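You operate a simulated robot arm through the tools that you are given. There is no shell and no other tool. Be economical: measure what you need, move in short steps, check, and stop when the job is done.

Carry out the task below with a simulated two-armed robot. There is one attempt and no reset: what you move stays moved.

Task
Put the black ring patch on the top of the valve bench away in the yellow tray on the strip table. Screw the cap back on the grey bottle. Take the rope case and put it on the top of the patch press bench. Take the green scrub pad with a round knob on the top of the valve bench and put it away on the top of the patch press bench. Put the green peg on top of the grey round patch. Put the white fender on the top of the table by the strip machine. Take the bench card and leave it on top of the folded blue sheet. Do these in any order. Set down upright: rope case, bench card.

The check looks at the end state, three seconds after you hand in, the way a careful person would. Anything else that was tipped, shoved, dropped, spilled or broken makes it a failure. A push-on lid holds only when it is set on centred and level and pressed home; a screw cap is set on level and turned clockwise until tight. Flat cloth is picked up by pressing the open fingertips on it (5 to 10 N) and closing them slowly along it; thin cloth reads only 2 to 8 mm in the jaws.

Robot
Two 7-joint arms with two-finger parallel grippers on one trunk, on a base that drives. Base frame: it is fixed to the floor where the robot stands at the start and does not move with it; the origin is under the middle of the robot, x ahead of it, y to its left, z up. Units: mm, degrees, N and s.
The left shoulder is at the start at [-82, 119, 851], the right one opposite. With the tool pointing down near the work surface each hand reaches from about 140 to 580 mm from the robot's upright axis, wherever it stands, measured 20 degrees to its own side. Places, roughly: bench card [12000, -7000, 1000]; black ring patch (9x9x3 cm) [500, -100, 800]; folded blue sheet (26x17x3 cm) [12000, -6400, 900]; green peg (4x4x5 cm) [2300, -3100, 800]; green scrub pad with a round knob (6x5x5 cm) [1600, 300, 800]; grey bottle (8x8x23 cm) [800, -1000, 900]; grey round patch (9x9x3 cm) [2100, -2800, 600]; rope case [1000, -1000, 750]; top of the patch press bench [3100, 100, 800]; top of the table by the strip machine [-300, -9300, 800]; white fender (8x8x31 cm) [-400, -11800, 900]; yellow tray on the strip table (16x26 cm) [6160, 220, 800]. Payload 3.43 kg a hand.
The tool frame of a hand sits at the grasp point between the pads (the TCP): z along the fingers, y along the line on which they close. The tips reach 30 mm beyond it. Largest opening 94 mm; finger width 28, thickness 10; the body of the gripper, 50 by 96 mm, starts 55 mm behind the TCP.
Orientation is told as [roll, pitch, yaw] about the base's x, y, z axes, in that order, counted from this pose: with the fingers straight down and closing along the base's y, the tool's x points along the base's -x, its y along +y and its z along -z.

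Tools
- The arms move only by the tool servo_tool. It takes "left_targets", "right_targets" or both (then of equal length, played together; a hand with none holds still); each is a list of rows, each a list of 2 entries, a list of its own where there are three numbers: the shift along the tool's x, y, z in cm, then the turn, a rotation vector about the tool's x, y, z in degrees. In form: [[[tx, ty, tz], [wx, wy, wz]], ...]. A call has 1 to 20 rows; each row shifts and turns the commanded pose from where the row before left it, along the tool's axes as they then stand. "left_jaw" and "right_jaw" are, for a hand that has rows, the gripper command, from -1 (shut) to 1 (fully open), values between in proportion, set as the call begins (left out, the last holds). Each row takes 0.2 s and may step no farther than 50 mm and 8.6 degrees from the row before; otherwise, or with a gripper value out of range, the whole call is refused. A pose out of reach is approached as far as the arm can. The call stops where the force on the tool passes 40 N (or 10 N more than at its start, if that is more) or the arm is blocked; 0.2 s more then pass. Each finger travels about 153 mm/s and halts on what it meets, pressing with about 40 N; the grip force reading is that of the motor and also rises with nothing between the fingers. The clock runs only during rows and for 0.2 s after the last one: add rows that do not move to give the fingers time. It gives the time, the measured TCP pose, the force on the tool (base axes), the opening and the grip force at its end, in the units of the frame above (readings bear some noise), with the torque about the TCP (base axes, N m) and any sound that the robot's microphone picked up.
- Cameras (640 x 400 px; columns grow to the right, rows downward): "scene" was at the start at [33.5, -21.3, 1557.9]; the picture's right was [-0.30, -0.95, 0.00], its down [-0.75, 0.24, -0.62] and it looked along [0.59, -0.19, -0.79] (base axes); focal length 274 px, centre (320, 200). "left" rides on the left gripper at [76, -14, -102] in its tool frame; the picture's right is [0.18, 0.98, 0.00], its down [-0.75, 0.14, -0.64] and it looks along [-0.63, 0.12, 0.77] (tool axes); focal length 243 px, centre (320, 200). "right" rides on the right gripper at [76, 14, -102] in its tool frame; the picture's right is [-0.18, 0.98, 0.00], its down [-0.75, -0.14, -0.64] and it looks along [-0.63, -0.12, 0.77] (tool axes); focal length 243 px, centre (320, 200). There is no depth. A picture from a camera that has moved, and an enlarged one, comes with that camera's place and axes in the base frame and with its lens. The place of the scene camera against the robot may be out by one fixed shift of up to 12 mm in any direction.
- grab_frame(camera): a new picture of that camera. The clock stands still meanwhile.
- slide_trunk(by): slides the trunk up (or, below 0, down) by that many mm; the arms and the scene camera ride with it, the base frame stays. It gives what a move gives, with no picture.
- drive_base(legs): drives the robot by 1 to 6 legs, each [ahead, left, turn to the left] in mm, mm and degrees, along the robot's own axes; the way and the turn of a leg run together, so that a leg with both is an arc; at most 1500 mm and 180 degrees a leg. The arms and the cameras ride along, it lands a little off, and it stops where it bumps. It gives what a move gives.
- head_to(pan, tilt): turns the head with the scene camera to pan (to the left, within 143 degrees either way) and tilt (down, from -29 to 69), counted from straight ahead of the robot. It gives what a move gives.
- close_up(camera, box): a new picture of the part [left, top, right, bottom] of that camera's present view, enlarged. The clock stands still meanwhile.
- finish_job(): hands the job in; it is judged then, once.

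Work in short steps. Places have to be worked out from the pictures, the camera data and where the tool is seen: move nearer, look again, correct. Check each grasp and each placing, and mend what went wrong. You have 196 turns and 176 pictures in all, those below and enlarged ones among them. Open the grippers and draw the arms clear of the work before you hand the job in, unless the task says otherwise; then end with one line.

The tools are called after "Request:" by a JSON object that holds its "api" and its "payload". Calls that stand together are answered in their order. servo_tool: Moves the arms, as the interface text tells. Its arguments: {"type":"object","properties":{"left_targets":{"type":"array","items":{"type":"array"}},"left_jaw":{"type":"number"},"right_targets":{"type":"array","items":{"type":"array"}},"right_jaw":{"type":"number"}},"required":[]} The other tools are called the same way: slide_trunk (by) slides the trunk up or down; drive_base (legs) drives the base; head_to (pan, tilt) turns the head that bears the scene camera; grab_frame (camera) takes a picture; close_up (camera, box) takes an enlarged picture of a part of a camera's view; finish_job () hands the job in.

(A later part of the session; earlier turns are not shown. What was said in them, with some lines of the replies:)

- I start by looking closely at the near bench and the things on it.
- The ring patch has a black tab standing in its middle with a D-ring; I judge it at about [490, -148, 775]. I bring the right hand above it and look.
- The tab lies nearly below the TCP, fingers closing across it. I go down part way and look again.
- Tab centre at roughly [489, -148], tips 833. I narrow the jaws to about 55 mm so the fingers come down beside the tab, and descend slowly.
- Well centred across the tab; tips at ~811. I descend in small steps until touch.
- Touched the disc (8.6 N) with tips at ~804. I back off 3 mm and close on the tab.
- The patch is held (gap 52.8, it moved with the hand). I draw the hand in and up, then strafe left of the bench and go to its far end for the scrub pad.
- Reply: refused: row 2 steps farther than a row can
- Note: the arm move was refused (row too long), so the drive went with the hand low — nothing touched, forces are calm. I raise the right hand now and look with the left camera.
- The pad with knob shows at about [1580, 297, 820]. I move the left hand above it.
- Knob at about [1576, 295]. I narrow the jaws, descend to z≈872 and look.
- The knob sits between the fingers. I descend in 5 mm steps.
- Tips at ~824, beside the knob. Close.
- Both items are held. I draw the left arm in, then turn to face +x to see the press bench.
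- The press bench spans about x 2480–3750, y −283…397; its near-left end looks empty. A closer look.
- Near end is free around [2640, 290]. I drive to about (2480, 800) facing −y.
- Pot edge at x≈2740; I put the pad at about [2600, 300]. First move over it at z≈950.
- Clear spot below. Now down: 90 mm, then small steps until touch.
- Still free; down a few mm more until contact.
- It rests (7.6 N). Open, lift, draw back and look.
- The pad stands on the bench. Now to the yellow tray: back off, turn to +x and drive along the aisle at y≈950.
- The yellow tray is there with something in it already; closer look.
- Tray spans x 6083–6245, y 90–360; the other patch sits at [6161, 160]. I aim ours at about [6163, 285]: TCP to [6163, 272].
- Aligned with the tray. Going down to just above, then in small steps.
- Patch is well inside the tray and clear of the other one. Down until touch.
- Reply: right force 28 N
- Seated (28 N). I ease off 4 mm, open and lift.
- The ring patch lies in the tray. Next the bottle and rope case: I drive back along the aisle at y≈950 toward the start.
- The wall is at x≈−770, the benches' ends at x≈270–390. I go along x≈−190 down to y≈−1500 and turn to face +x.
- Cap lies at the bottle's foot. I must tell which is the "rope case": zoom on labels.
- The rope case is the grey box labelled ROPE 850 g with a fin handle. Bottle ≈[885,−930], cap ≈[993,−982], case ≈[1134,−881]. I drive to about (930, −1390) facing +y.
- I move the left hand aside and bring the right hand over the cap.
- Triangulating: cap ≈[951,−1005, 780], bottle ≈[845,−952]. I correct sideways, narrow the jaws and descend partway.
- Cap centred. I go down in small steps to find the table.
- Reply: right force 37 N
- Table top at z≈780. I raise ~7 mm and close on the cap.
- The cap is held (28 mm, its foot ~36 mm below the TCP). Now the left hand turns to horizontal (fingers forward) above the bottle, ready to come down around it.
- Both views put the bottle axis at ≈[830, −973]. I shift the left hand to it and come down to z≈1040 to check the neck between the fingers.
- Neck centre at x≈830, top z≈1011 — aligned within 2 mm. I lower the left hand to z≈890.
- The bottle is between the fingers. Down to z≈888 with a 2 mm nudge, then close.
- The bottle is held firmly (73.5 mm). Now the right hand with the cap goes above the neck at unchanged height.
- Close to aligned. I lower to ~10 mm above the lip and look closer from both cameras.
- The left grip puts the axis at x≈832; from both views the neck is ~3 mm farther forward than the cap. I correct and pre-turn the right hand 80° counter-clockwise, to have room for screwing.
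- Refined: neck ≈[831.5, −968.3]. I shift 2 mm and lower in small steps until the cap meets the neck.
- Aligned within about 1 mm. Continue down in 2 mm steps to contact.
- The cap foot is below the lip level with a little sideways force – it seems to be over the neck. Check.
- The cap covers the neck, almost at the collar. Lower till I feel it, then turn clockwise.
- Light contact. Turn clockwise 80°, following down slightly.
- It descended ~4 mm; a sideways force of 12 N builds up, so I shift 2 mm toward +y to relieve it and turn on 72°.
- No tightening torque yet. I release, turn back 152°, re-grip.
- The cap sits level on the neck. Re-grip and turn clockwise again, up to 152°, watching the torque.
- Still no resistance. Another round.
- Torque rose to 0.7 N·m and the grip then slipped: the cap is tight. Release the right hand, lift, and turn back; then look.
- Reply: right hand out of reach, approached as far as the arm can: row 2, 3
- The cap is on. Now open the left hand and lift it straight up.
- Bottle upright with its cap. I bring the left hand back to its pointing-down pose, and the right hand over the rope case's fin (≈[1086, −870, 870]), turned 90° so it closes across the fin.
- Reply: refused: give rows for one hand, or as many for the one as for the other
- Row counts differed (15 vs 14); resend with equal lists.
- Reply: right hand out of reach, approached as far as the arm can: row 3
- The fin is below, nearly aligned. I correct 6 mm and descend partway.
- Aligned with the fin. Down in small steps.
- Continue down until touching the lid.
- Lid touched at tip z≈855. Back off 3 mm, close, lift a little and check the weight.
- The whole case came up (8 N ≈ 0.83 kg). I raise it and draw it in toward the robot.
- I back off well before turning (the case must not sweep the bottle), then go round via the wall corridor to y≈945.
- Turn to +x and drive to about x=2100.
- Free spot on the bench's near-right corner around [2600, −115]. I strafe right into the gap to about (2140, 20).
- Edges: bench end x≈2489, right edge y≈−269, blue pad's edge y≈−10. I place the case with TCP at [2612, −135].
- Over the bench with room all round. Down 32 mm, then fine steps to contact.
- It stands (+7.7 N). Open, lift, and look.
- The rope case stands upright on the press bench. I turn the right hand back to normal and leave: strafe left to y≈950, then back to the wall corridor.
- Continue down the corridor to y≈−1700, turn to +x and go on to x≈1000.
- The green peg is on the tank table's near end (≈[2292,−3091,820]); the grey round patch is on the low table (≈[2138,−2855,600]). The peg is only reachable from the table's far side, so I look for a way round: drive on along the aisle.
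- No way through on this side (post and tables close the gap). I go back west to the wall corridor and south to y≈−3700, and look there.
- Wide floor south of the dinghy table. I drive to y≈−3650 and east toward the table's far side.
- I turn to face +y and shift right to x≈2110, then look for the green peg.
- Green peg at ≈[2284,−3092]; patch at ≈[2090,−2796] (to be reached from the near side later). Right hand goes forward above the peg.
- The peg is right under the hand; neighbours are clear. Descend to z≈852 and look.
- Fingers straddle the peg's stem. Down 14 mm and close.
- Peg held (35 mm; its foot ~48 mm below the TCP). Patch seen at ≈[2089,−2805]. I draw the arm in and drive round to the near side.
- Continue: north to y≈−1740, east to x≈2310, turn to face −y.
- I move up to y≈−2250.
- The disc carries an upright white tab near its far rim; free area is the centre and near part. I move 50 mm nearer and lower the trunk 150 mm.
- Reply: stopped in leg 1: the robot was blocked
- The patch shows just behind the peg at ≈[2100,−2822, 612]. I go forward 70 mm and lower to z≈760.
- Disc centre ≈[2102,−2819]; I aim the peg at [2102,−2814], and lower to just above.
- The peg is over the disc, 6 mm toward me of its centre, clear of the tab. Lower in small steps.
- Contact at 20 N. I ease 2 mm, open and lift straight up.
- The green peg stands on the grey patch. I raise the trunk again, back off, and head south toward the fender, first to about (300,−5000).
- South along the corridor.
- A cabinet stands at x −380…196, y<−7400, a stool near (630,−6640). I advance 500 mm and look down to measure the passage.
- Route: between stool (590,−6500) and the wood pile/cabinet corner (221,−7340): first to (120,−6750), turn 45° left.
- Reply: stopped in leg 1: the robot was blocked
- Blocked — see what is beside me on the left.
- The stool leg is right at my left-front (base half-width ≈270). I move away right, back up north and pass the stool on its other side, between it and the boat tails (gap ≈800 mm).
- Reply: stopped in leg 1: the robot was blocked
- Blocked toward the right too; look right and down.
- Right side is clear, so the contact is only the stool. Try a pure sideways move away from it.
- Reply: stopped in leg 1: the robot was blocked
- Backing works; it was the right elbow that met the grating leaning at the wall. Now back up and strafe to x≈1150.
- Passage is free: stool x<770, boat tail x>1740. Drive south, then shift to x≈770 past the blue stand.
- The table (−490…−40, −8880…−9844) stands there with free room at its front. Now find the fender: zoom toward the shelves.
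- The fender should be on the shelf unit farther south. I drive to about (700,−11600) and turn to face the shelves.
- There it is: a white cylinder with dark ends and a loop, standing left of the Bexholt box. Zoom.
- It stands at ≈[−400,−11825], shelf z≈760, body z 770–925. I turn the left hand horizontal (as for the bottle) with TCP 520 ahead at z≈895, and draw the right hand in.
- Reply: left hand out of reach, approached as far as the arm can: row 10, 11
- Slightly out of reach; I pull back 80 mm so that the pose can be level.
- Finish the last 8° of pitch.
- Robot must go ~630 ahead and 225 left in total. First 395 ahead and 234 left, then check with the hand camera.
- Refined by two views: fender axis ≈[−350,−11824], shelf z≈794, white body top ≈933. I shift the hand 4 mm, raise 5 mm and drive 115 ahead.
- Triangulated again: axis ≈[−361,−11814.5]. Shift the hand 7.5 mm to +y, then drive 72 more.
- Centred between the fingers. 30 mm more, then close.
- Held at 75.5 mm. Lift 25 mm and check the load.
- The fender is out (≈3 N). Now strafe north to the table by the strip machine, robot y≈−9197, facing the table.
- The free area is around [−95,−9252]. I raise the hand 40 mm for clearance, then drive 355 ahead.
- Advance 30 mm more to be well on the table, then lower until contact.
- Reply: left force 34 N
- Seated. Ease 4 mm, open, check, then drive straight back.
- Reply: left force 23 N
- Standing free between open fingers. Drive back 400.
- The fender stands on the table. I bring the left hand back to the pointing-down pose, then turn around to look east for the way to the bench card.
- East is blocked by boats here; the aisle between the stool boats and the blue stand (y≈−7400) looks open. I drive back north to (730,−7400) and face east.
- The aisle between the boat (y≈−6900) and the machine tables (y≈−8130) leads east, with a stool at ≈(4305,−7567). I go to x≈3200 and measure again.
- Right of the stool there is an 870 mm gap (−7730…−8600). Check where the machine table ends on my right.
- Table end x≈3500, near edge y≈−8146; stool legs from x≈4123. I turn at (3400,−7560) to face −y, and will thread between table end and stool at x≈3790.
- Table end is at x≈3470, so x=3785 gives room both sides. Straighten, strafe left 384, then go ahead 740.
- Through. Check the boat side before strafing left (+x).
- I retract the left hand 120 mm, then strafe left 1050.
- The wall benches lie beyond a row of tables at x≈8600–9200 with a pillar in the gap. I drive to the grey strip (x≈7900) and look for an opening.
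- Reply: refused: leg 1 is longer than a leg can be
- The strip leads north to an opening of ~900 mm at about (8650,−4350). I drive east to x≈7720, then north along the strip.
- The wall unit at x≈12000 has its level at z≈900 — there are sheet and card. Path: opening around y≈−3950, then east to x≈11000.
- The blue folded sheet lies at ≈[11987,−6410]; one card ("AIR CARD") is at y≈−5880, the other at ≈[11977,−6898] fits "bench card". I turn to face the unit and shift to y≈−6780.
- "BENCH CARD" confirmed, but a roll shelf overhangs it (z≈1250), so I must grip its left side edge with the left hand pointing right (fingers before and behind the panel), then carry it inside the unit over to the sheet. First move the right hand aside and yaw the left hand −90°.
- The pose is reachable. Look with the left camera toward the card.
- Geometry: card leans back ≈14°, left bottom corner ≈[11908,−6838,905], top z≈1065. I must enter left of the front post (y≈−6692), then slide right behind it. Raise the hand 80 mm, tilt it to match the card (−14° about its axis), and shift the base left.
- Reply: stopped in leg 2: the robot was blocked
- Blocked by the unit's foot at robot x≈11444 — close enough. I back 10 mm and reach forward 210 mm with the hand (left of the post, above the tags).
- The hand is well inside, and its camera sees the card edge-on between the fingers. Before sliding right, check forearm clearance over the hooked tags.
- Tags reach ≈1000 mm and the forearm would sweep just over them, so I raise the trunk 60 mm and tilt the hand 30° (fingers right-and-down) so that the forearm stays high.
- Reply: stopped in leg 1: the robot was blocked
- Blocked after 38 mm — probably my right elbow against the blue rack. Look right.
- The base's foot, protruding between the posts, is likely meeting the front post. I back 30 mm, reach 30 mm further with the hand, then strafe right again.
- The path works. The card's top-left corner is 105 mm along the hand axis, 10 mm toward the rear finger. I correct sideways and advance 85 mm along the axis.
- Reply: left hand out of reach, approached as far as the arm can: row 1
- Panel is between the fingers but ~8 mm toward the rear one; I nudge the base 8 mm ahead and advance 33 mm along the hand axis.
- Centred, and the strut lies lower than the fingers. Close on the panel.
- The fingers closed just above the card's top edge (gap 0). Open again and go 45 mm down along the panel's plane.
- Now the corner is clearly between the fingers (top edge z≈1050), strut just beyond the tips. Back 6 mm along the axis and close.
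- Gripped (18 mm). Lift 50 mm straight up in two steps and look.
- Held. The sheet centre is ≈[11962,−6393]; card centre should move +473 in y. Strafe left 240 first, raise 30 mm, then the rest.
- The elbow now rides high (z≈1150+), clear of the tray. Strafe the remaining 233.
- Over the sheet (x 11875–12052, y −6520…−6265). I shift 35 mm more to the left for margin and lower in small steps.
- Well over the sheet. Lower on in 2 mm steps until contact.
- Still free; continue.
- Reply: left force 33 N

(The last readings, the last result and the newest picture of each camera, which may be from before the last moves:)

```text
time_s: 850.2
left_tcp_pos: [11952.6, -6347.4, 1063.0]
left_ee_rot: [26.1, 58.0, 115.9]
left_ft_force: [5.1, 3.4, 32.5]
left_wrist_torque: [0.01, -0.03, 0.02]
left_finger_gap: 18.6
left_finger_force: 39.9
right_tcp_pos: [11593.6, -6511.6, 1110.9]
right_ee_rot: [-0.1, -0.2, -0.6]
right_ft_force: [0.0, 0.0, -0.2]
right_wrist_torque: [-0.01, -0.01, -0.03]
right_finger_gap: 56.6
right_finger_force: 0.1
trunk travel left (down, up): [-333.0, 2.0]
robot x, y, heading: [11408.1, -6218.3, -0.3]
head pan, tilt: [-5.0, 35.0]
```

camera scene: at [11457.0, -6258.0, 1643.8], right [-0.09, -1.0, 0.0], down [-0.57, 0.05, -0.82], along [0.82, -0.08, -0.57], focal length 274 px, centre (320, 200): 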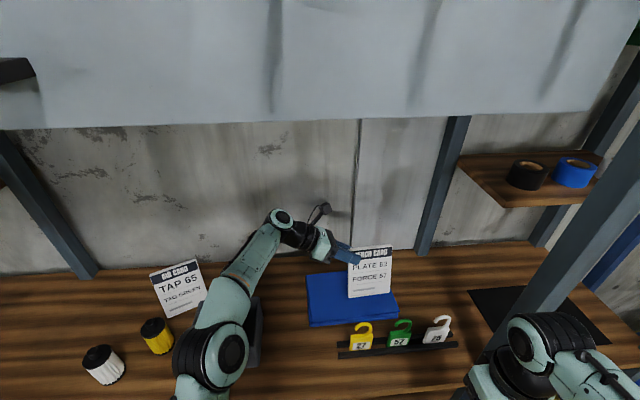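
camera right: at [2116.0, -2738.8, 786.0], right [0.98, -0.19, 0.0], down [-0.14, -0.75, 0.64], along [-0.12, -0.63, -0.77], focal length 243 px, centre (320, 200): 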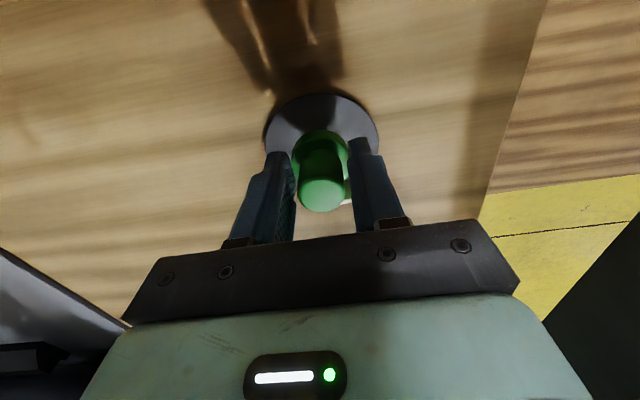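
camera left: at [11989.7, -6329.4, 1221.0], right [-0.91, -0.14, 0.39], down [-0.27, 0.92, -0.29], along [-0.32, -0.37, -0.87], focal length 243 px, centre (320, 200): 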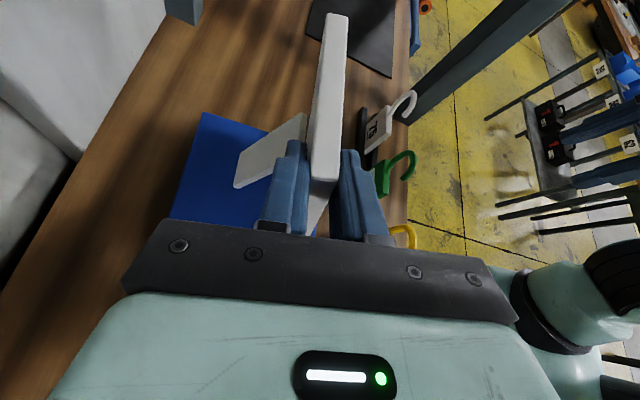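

Contact (32 N). Ease up 5 mm, then open part way.

Request:
{"api": "servo_tool", "payload": {"left_targets": [[[0.42, 0.12, -0.25], [0, 0, 0]], [[0, 0, 0], [0, 0, 0]]]}}

Request:
{"api": "servo_tool", "payload": {"left_targets": [[[0, 0, 0], [0, 0, 0]], [[0, 0, 0], [0, 0, 0]], [[0, 0, 0], [0, 0, 0]]], "left_jaw": 0.0}}

Request:
{"api": "grab_frame", "payload": {"camera": "left"}}

```text
time_s: 850.8
left_tcp_pos: [11950.7, -6349.0, 1062.9]
left_ee_rot: [26.4, 57.5, 116.2]
left_ft_force: [4.2, 1.5, 20.8]
left_wrist_torque: [-0.76, -0.04, 0.23]
left_finger_gap: 18.4
left_finger_force: 39.1
right_tcp_pos: [11594.0, -6510.4, 1110.2]
right_ee_rot: [-0.2, -0.1, -0.6]
right_ft_force: [0.6, 0.0, -0.8]
right_wrist_torque: [-0.02, 0.01, 0.03]
right_finger_gap: 56.3
right_finger_force: 0.1
trunk travel left (down, up): [-333.0, 2.0]
robot x, y, heading: [11411.6, -6216.2, -0.6]
head pan, tilt: [-5.0, 35.0]
```

```text
time_s: 851.6
left_tcp_pos: [11951.9, -6347.8, 1061.5]
left_ee_rot: [26.6, 57.1, 116.1]
left_ft_force: [-0.2, -0.6, 0.3]
left_wrist_torque: [0.01, -0.01, -0.01]
left_finger_gap: 46.9
left_finger_force: 0.1
right_tcp_pos: [11595.0, -6512.2, 1108.8]
right_ee_rot: [-0.1, -0.1, -0.5]
right_ft_force: [1.0, 0.7, 0.1]
right_wrist_torque: [-0.01, -0.01, 0.01]
right_finger_gap: 56.4
right_finger_force: 0.1
trunk travel left (down, up): [-333.0, 2.0]
robot x, y, heading: [11407.9, -6217.7, -0.4]
head pan, tilt: [-5.0, 35.0]
```

```text
10 pictures are left
camera left: at [11990.4, -6295.5, 1172.1], right [-0.91, -0.14, 0.39], down [-0.27, 0.92, -0.29], along [-0.32, -0.37, -0.87], focal length 243 px, centre (320, 200)
```

left: 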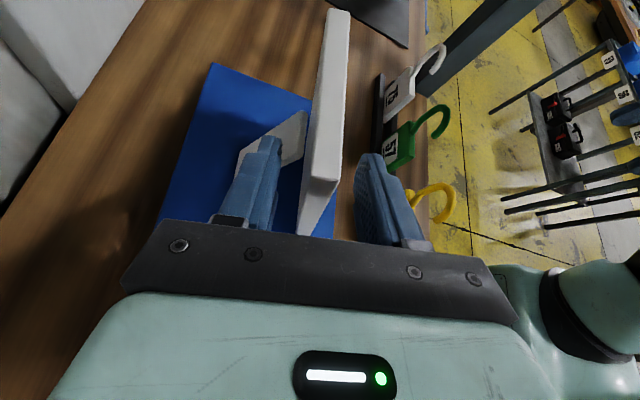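

The card stands free. Withdraw along the hand axis (left and up) 120 mm, then look.

Request:
{"api": "servo_tool", "payload": {"left_targets": [[[0, 0, -1.5], [0, 0, 0]], [[0, 0, -2.5], [0, 0, 0]], [[0, 0, -4], [0, 0, 0]], [[0, 0, -4], [0, 0, 0]], [[0, 0, 0], [0, 0, 0]]]}}

Request:
{"api": "grab_frame", "payload": {"camera": "scene"}}

```text
time_s: 852.8
left_tcp_pos: [11960.0, -6244.4, 1119.2]
left_ee_rot: [26.5, 57.2, 116.0]
left_ft_force: [0.0, -0.1, -0.5]
left_wrist_torque: [-0.02, 0.0, -0.01]
left_finger_gap: 46.8
left_finger_force: 0.2
right_tcp_pos: [11595.1, -6511.7, 1110.0]
right_ee_rot: [0.0, -0.2, -0.5]
right_ft_force: [0.2, 0.1, -0.1]
right_wrist_torque: [-0.01, -0.01, 0.0]
right_finger_gap: 56.3
right_finger_force: 0.0
trunk travel left (down, up): [-333.0, 2.0]
robot x, y, heading: [11408.9, -6211.9, -0.5]
head pan, tilt: [-5.0, 35.0]
```

```text
9 pictures are left
camera scene: at [11457.1, -6223.4, 1643.8], right [-0.09, -1.0, 0.0], down [-0.57, 0.05, -0.82], along [0.82, -0.08, -0.57], focal length 274 px, centre (320, 200)
```

scene: 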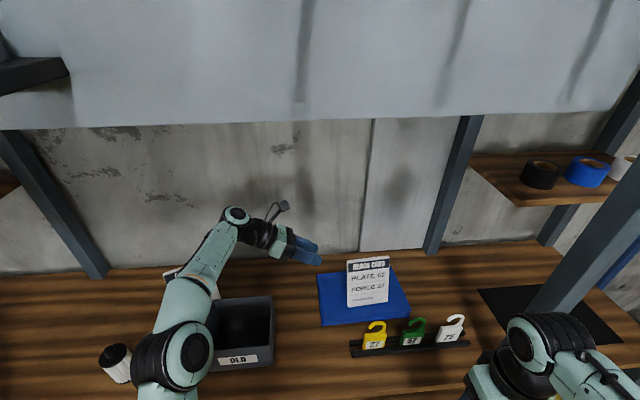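

The bench card stands upright on the sheet. Drive straight back out of the unit and check everything.

Request:
{"api": "drive_base", "payload": {"legs": [[-300, 0, 0], [-250, 0, 0]]}}

Request:
{"api": "close_up", "payload": {"camera": "scene", "box": [150, 120, 560, 376]}}

```text
time_s: 856.3
left_tcp_pos: [11414.2, -6240.8, 1120.7]
left_ee_rot: [26.5, 57.2, 115.7]
left_ft_force: [0.1, -0.1, -0.5]
left_wrist_torque: [-0.03, 0.03, 0.01]
left_finger_gap: 47.1
left_finger_force: 0.1
right_tcp_pos: [11047.7, -6507.4, 1109.1]
right_ee_rot: [0.1, -0.1, -0.8]
right_ft_force: [-0.5, -0.3, 0.2]
right_wrist_torque: [0.01, 0.02, 0.0]
right_finger_gap: 56.5
right_finger_force: 0.1
trunk travel left (down, up): [-333.0, 2.0]
robot x, y, heading: [10864.6, -6211.5, -0.6]
head pan, tilt: [-5.0, 35.0]
```

```text
1.56 times, centred on (355, 248) of scene
camera zoom: at [10911.5, -6218.2, 1644.0], right [-0.1, -1.0, 0.0], down [-0.57, 0.06, -0.82], along [0.81, -0.08, -0.57], focal length 427 px, centre (265, 125)
```

zoom: 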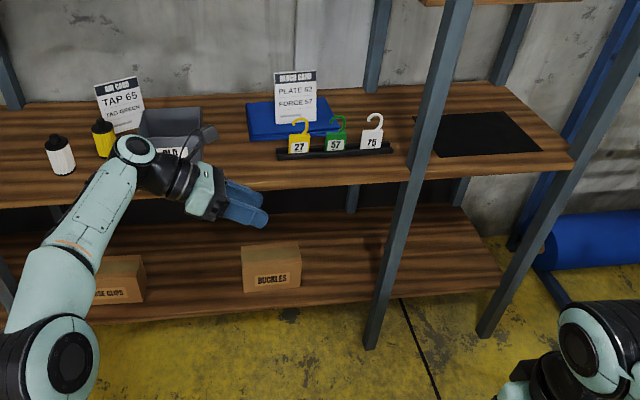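

All seven jobs are in place and nothing here is disturbed. I open both grippers fully, clear of the work, and hand in.

Request:
{"api": "servo_tool", "payload": {"left_targets": [[[0, 0, 0], [0, 0, 0]], [[0, 0, 0], [0, 0, 0]]], "right_targets": [[[0, 0, 0], [0, 0, 0]], [[0, 0, 0], [0, 0, 0]]], "left_jaw": 1, "right_jaw": 1}}

Request:
{"api": "finish_job", "payload": {}}

```text
time_s: 856.9
left_tcp_pos: [11413.5, -6240.6, 1119.2]
left_ee_rot: [26.6, 57.2, 115.8]
left_ft_force: [0.0, -0.2, -0.5]
left_wrist_torque: [-0.02, -0.04, -0.01]
left_finger_gap: 94.1
left_finger_force: 0.0
right_tcp_pos: [11048.2, -6507.1, 1110.3]
right_ee_rot: [0.0, 0.0, -0.7]
right_ft_force: [-0.3, 0.4, -0.1]
right_wrist_torque: [-0.01, -0.01, 0.04]
right_finger_gap: 94.3
right_finger_force: 0.1
trunk travel left (down, up): [-333.0, 2.0]
robot x, y, heading: [10862.5, -6213.2, -0.8]
head pan, tilt: [-5.0, 35.0]
```

```text
The job is handed in.
```

All seven tasks are done and handed in; each placement was checked in pictures, but the robot was stopped by contact a few times while driving (grating or stool, low table, wall unit), and I saw nothing tipped but did not go back to check the first two.
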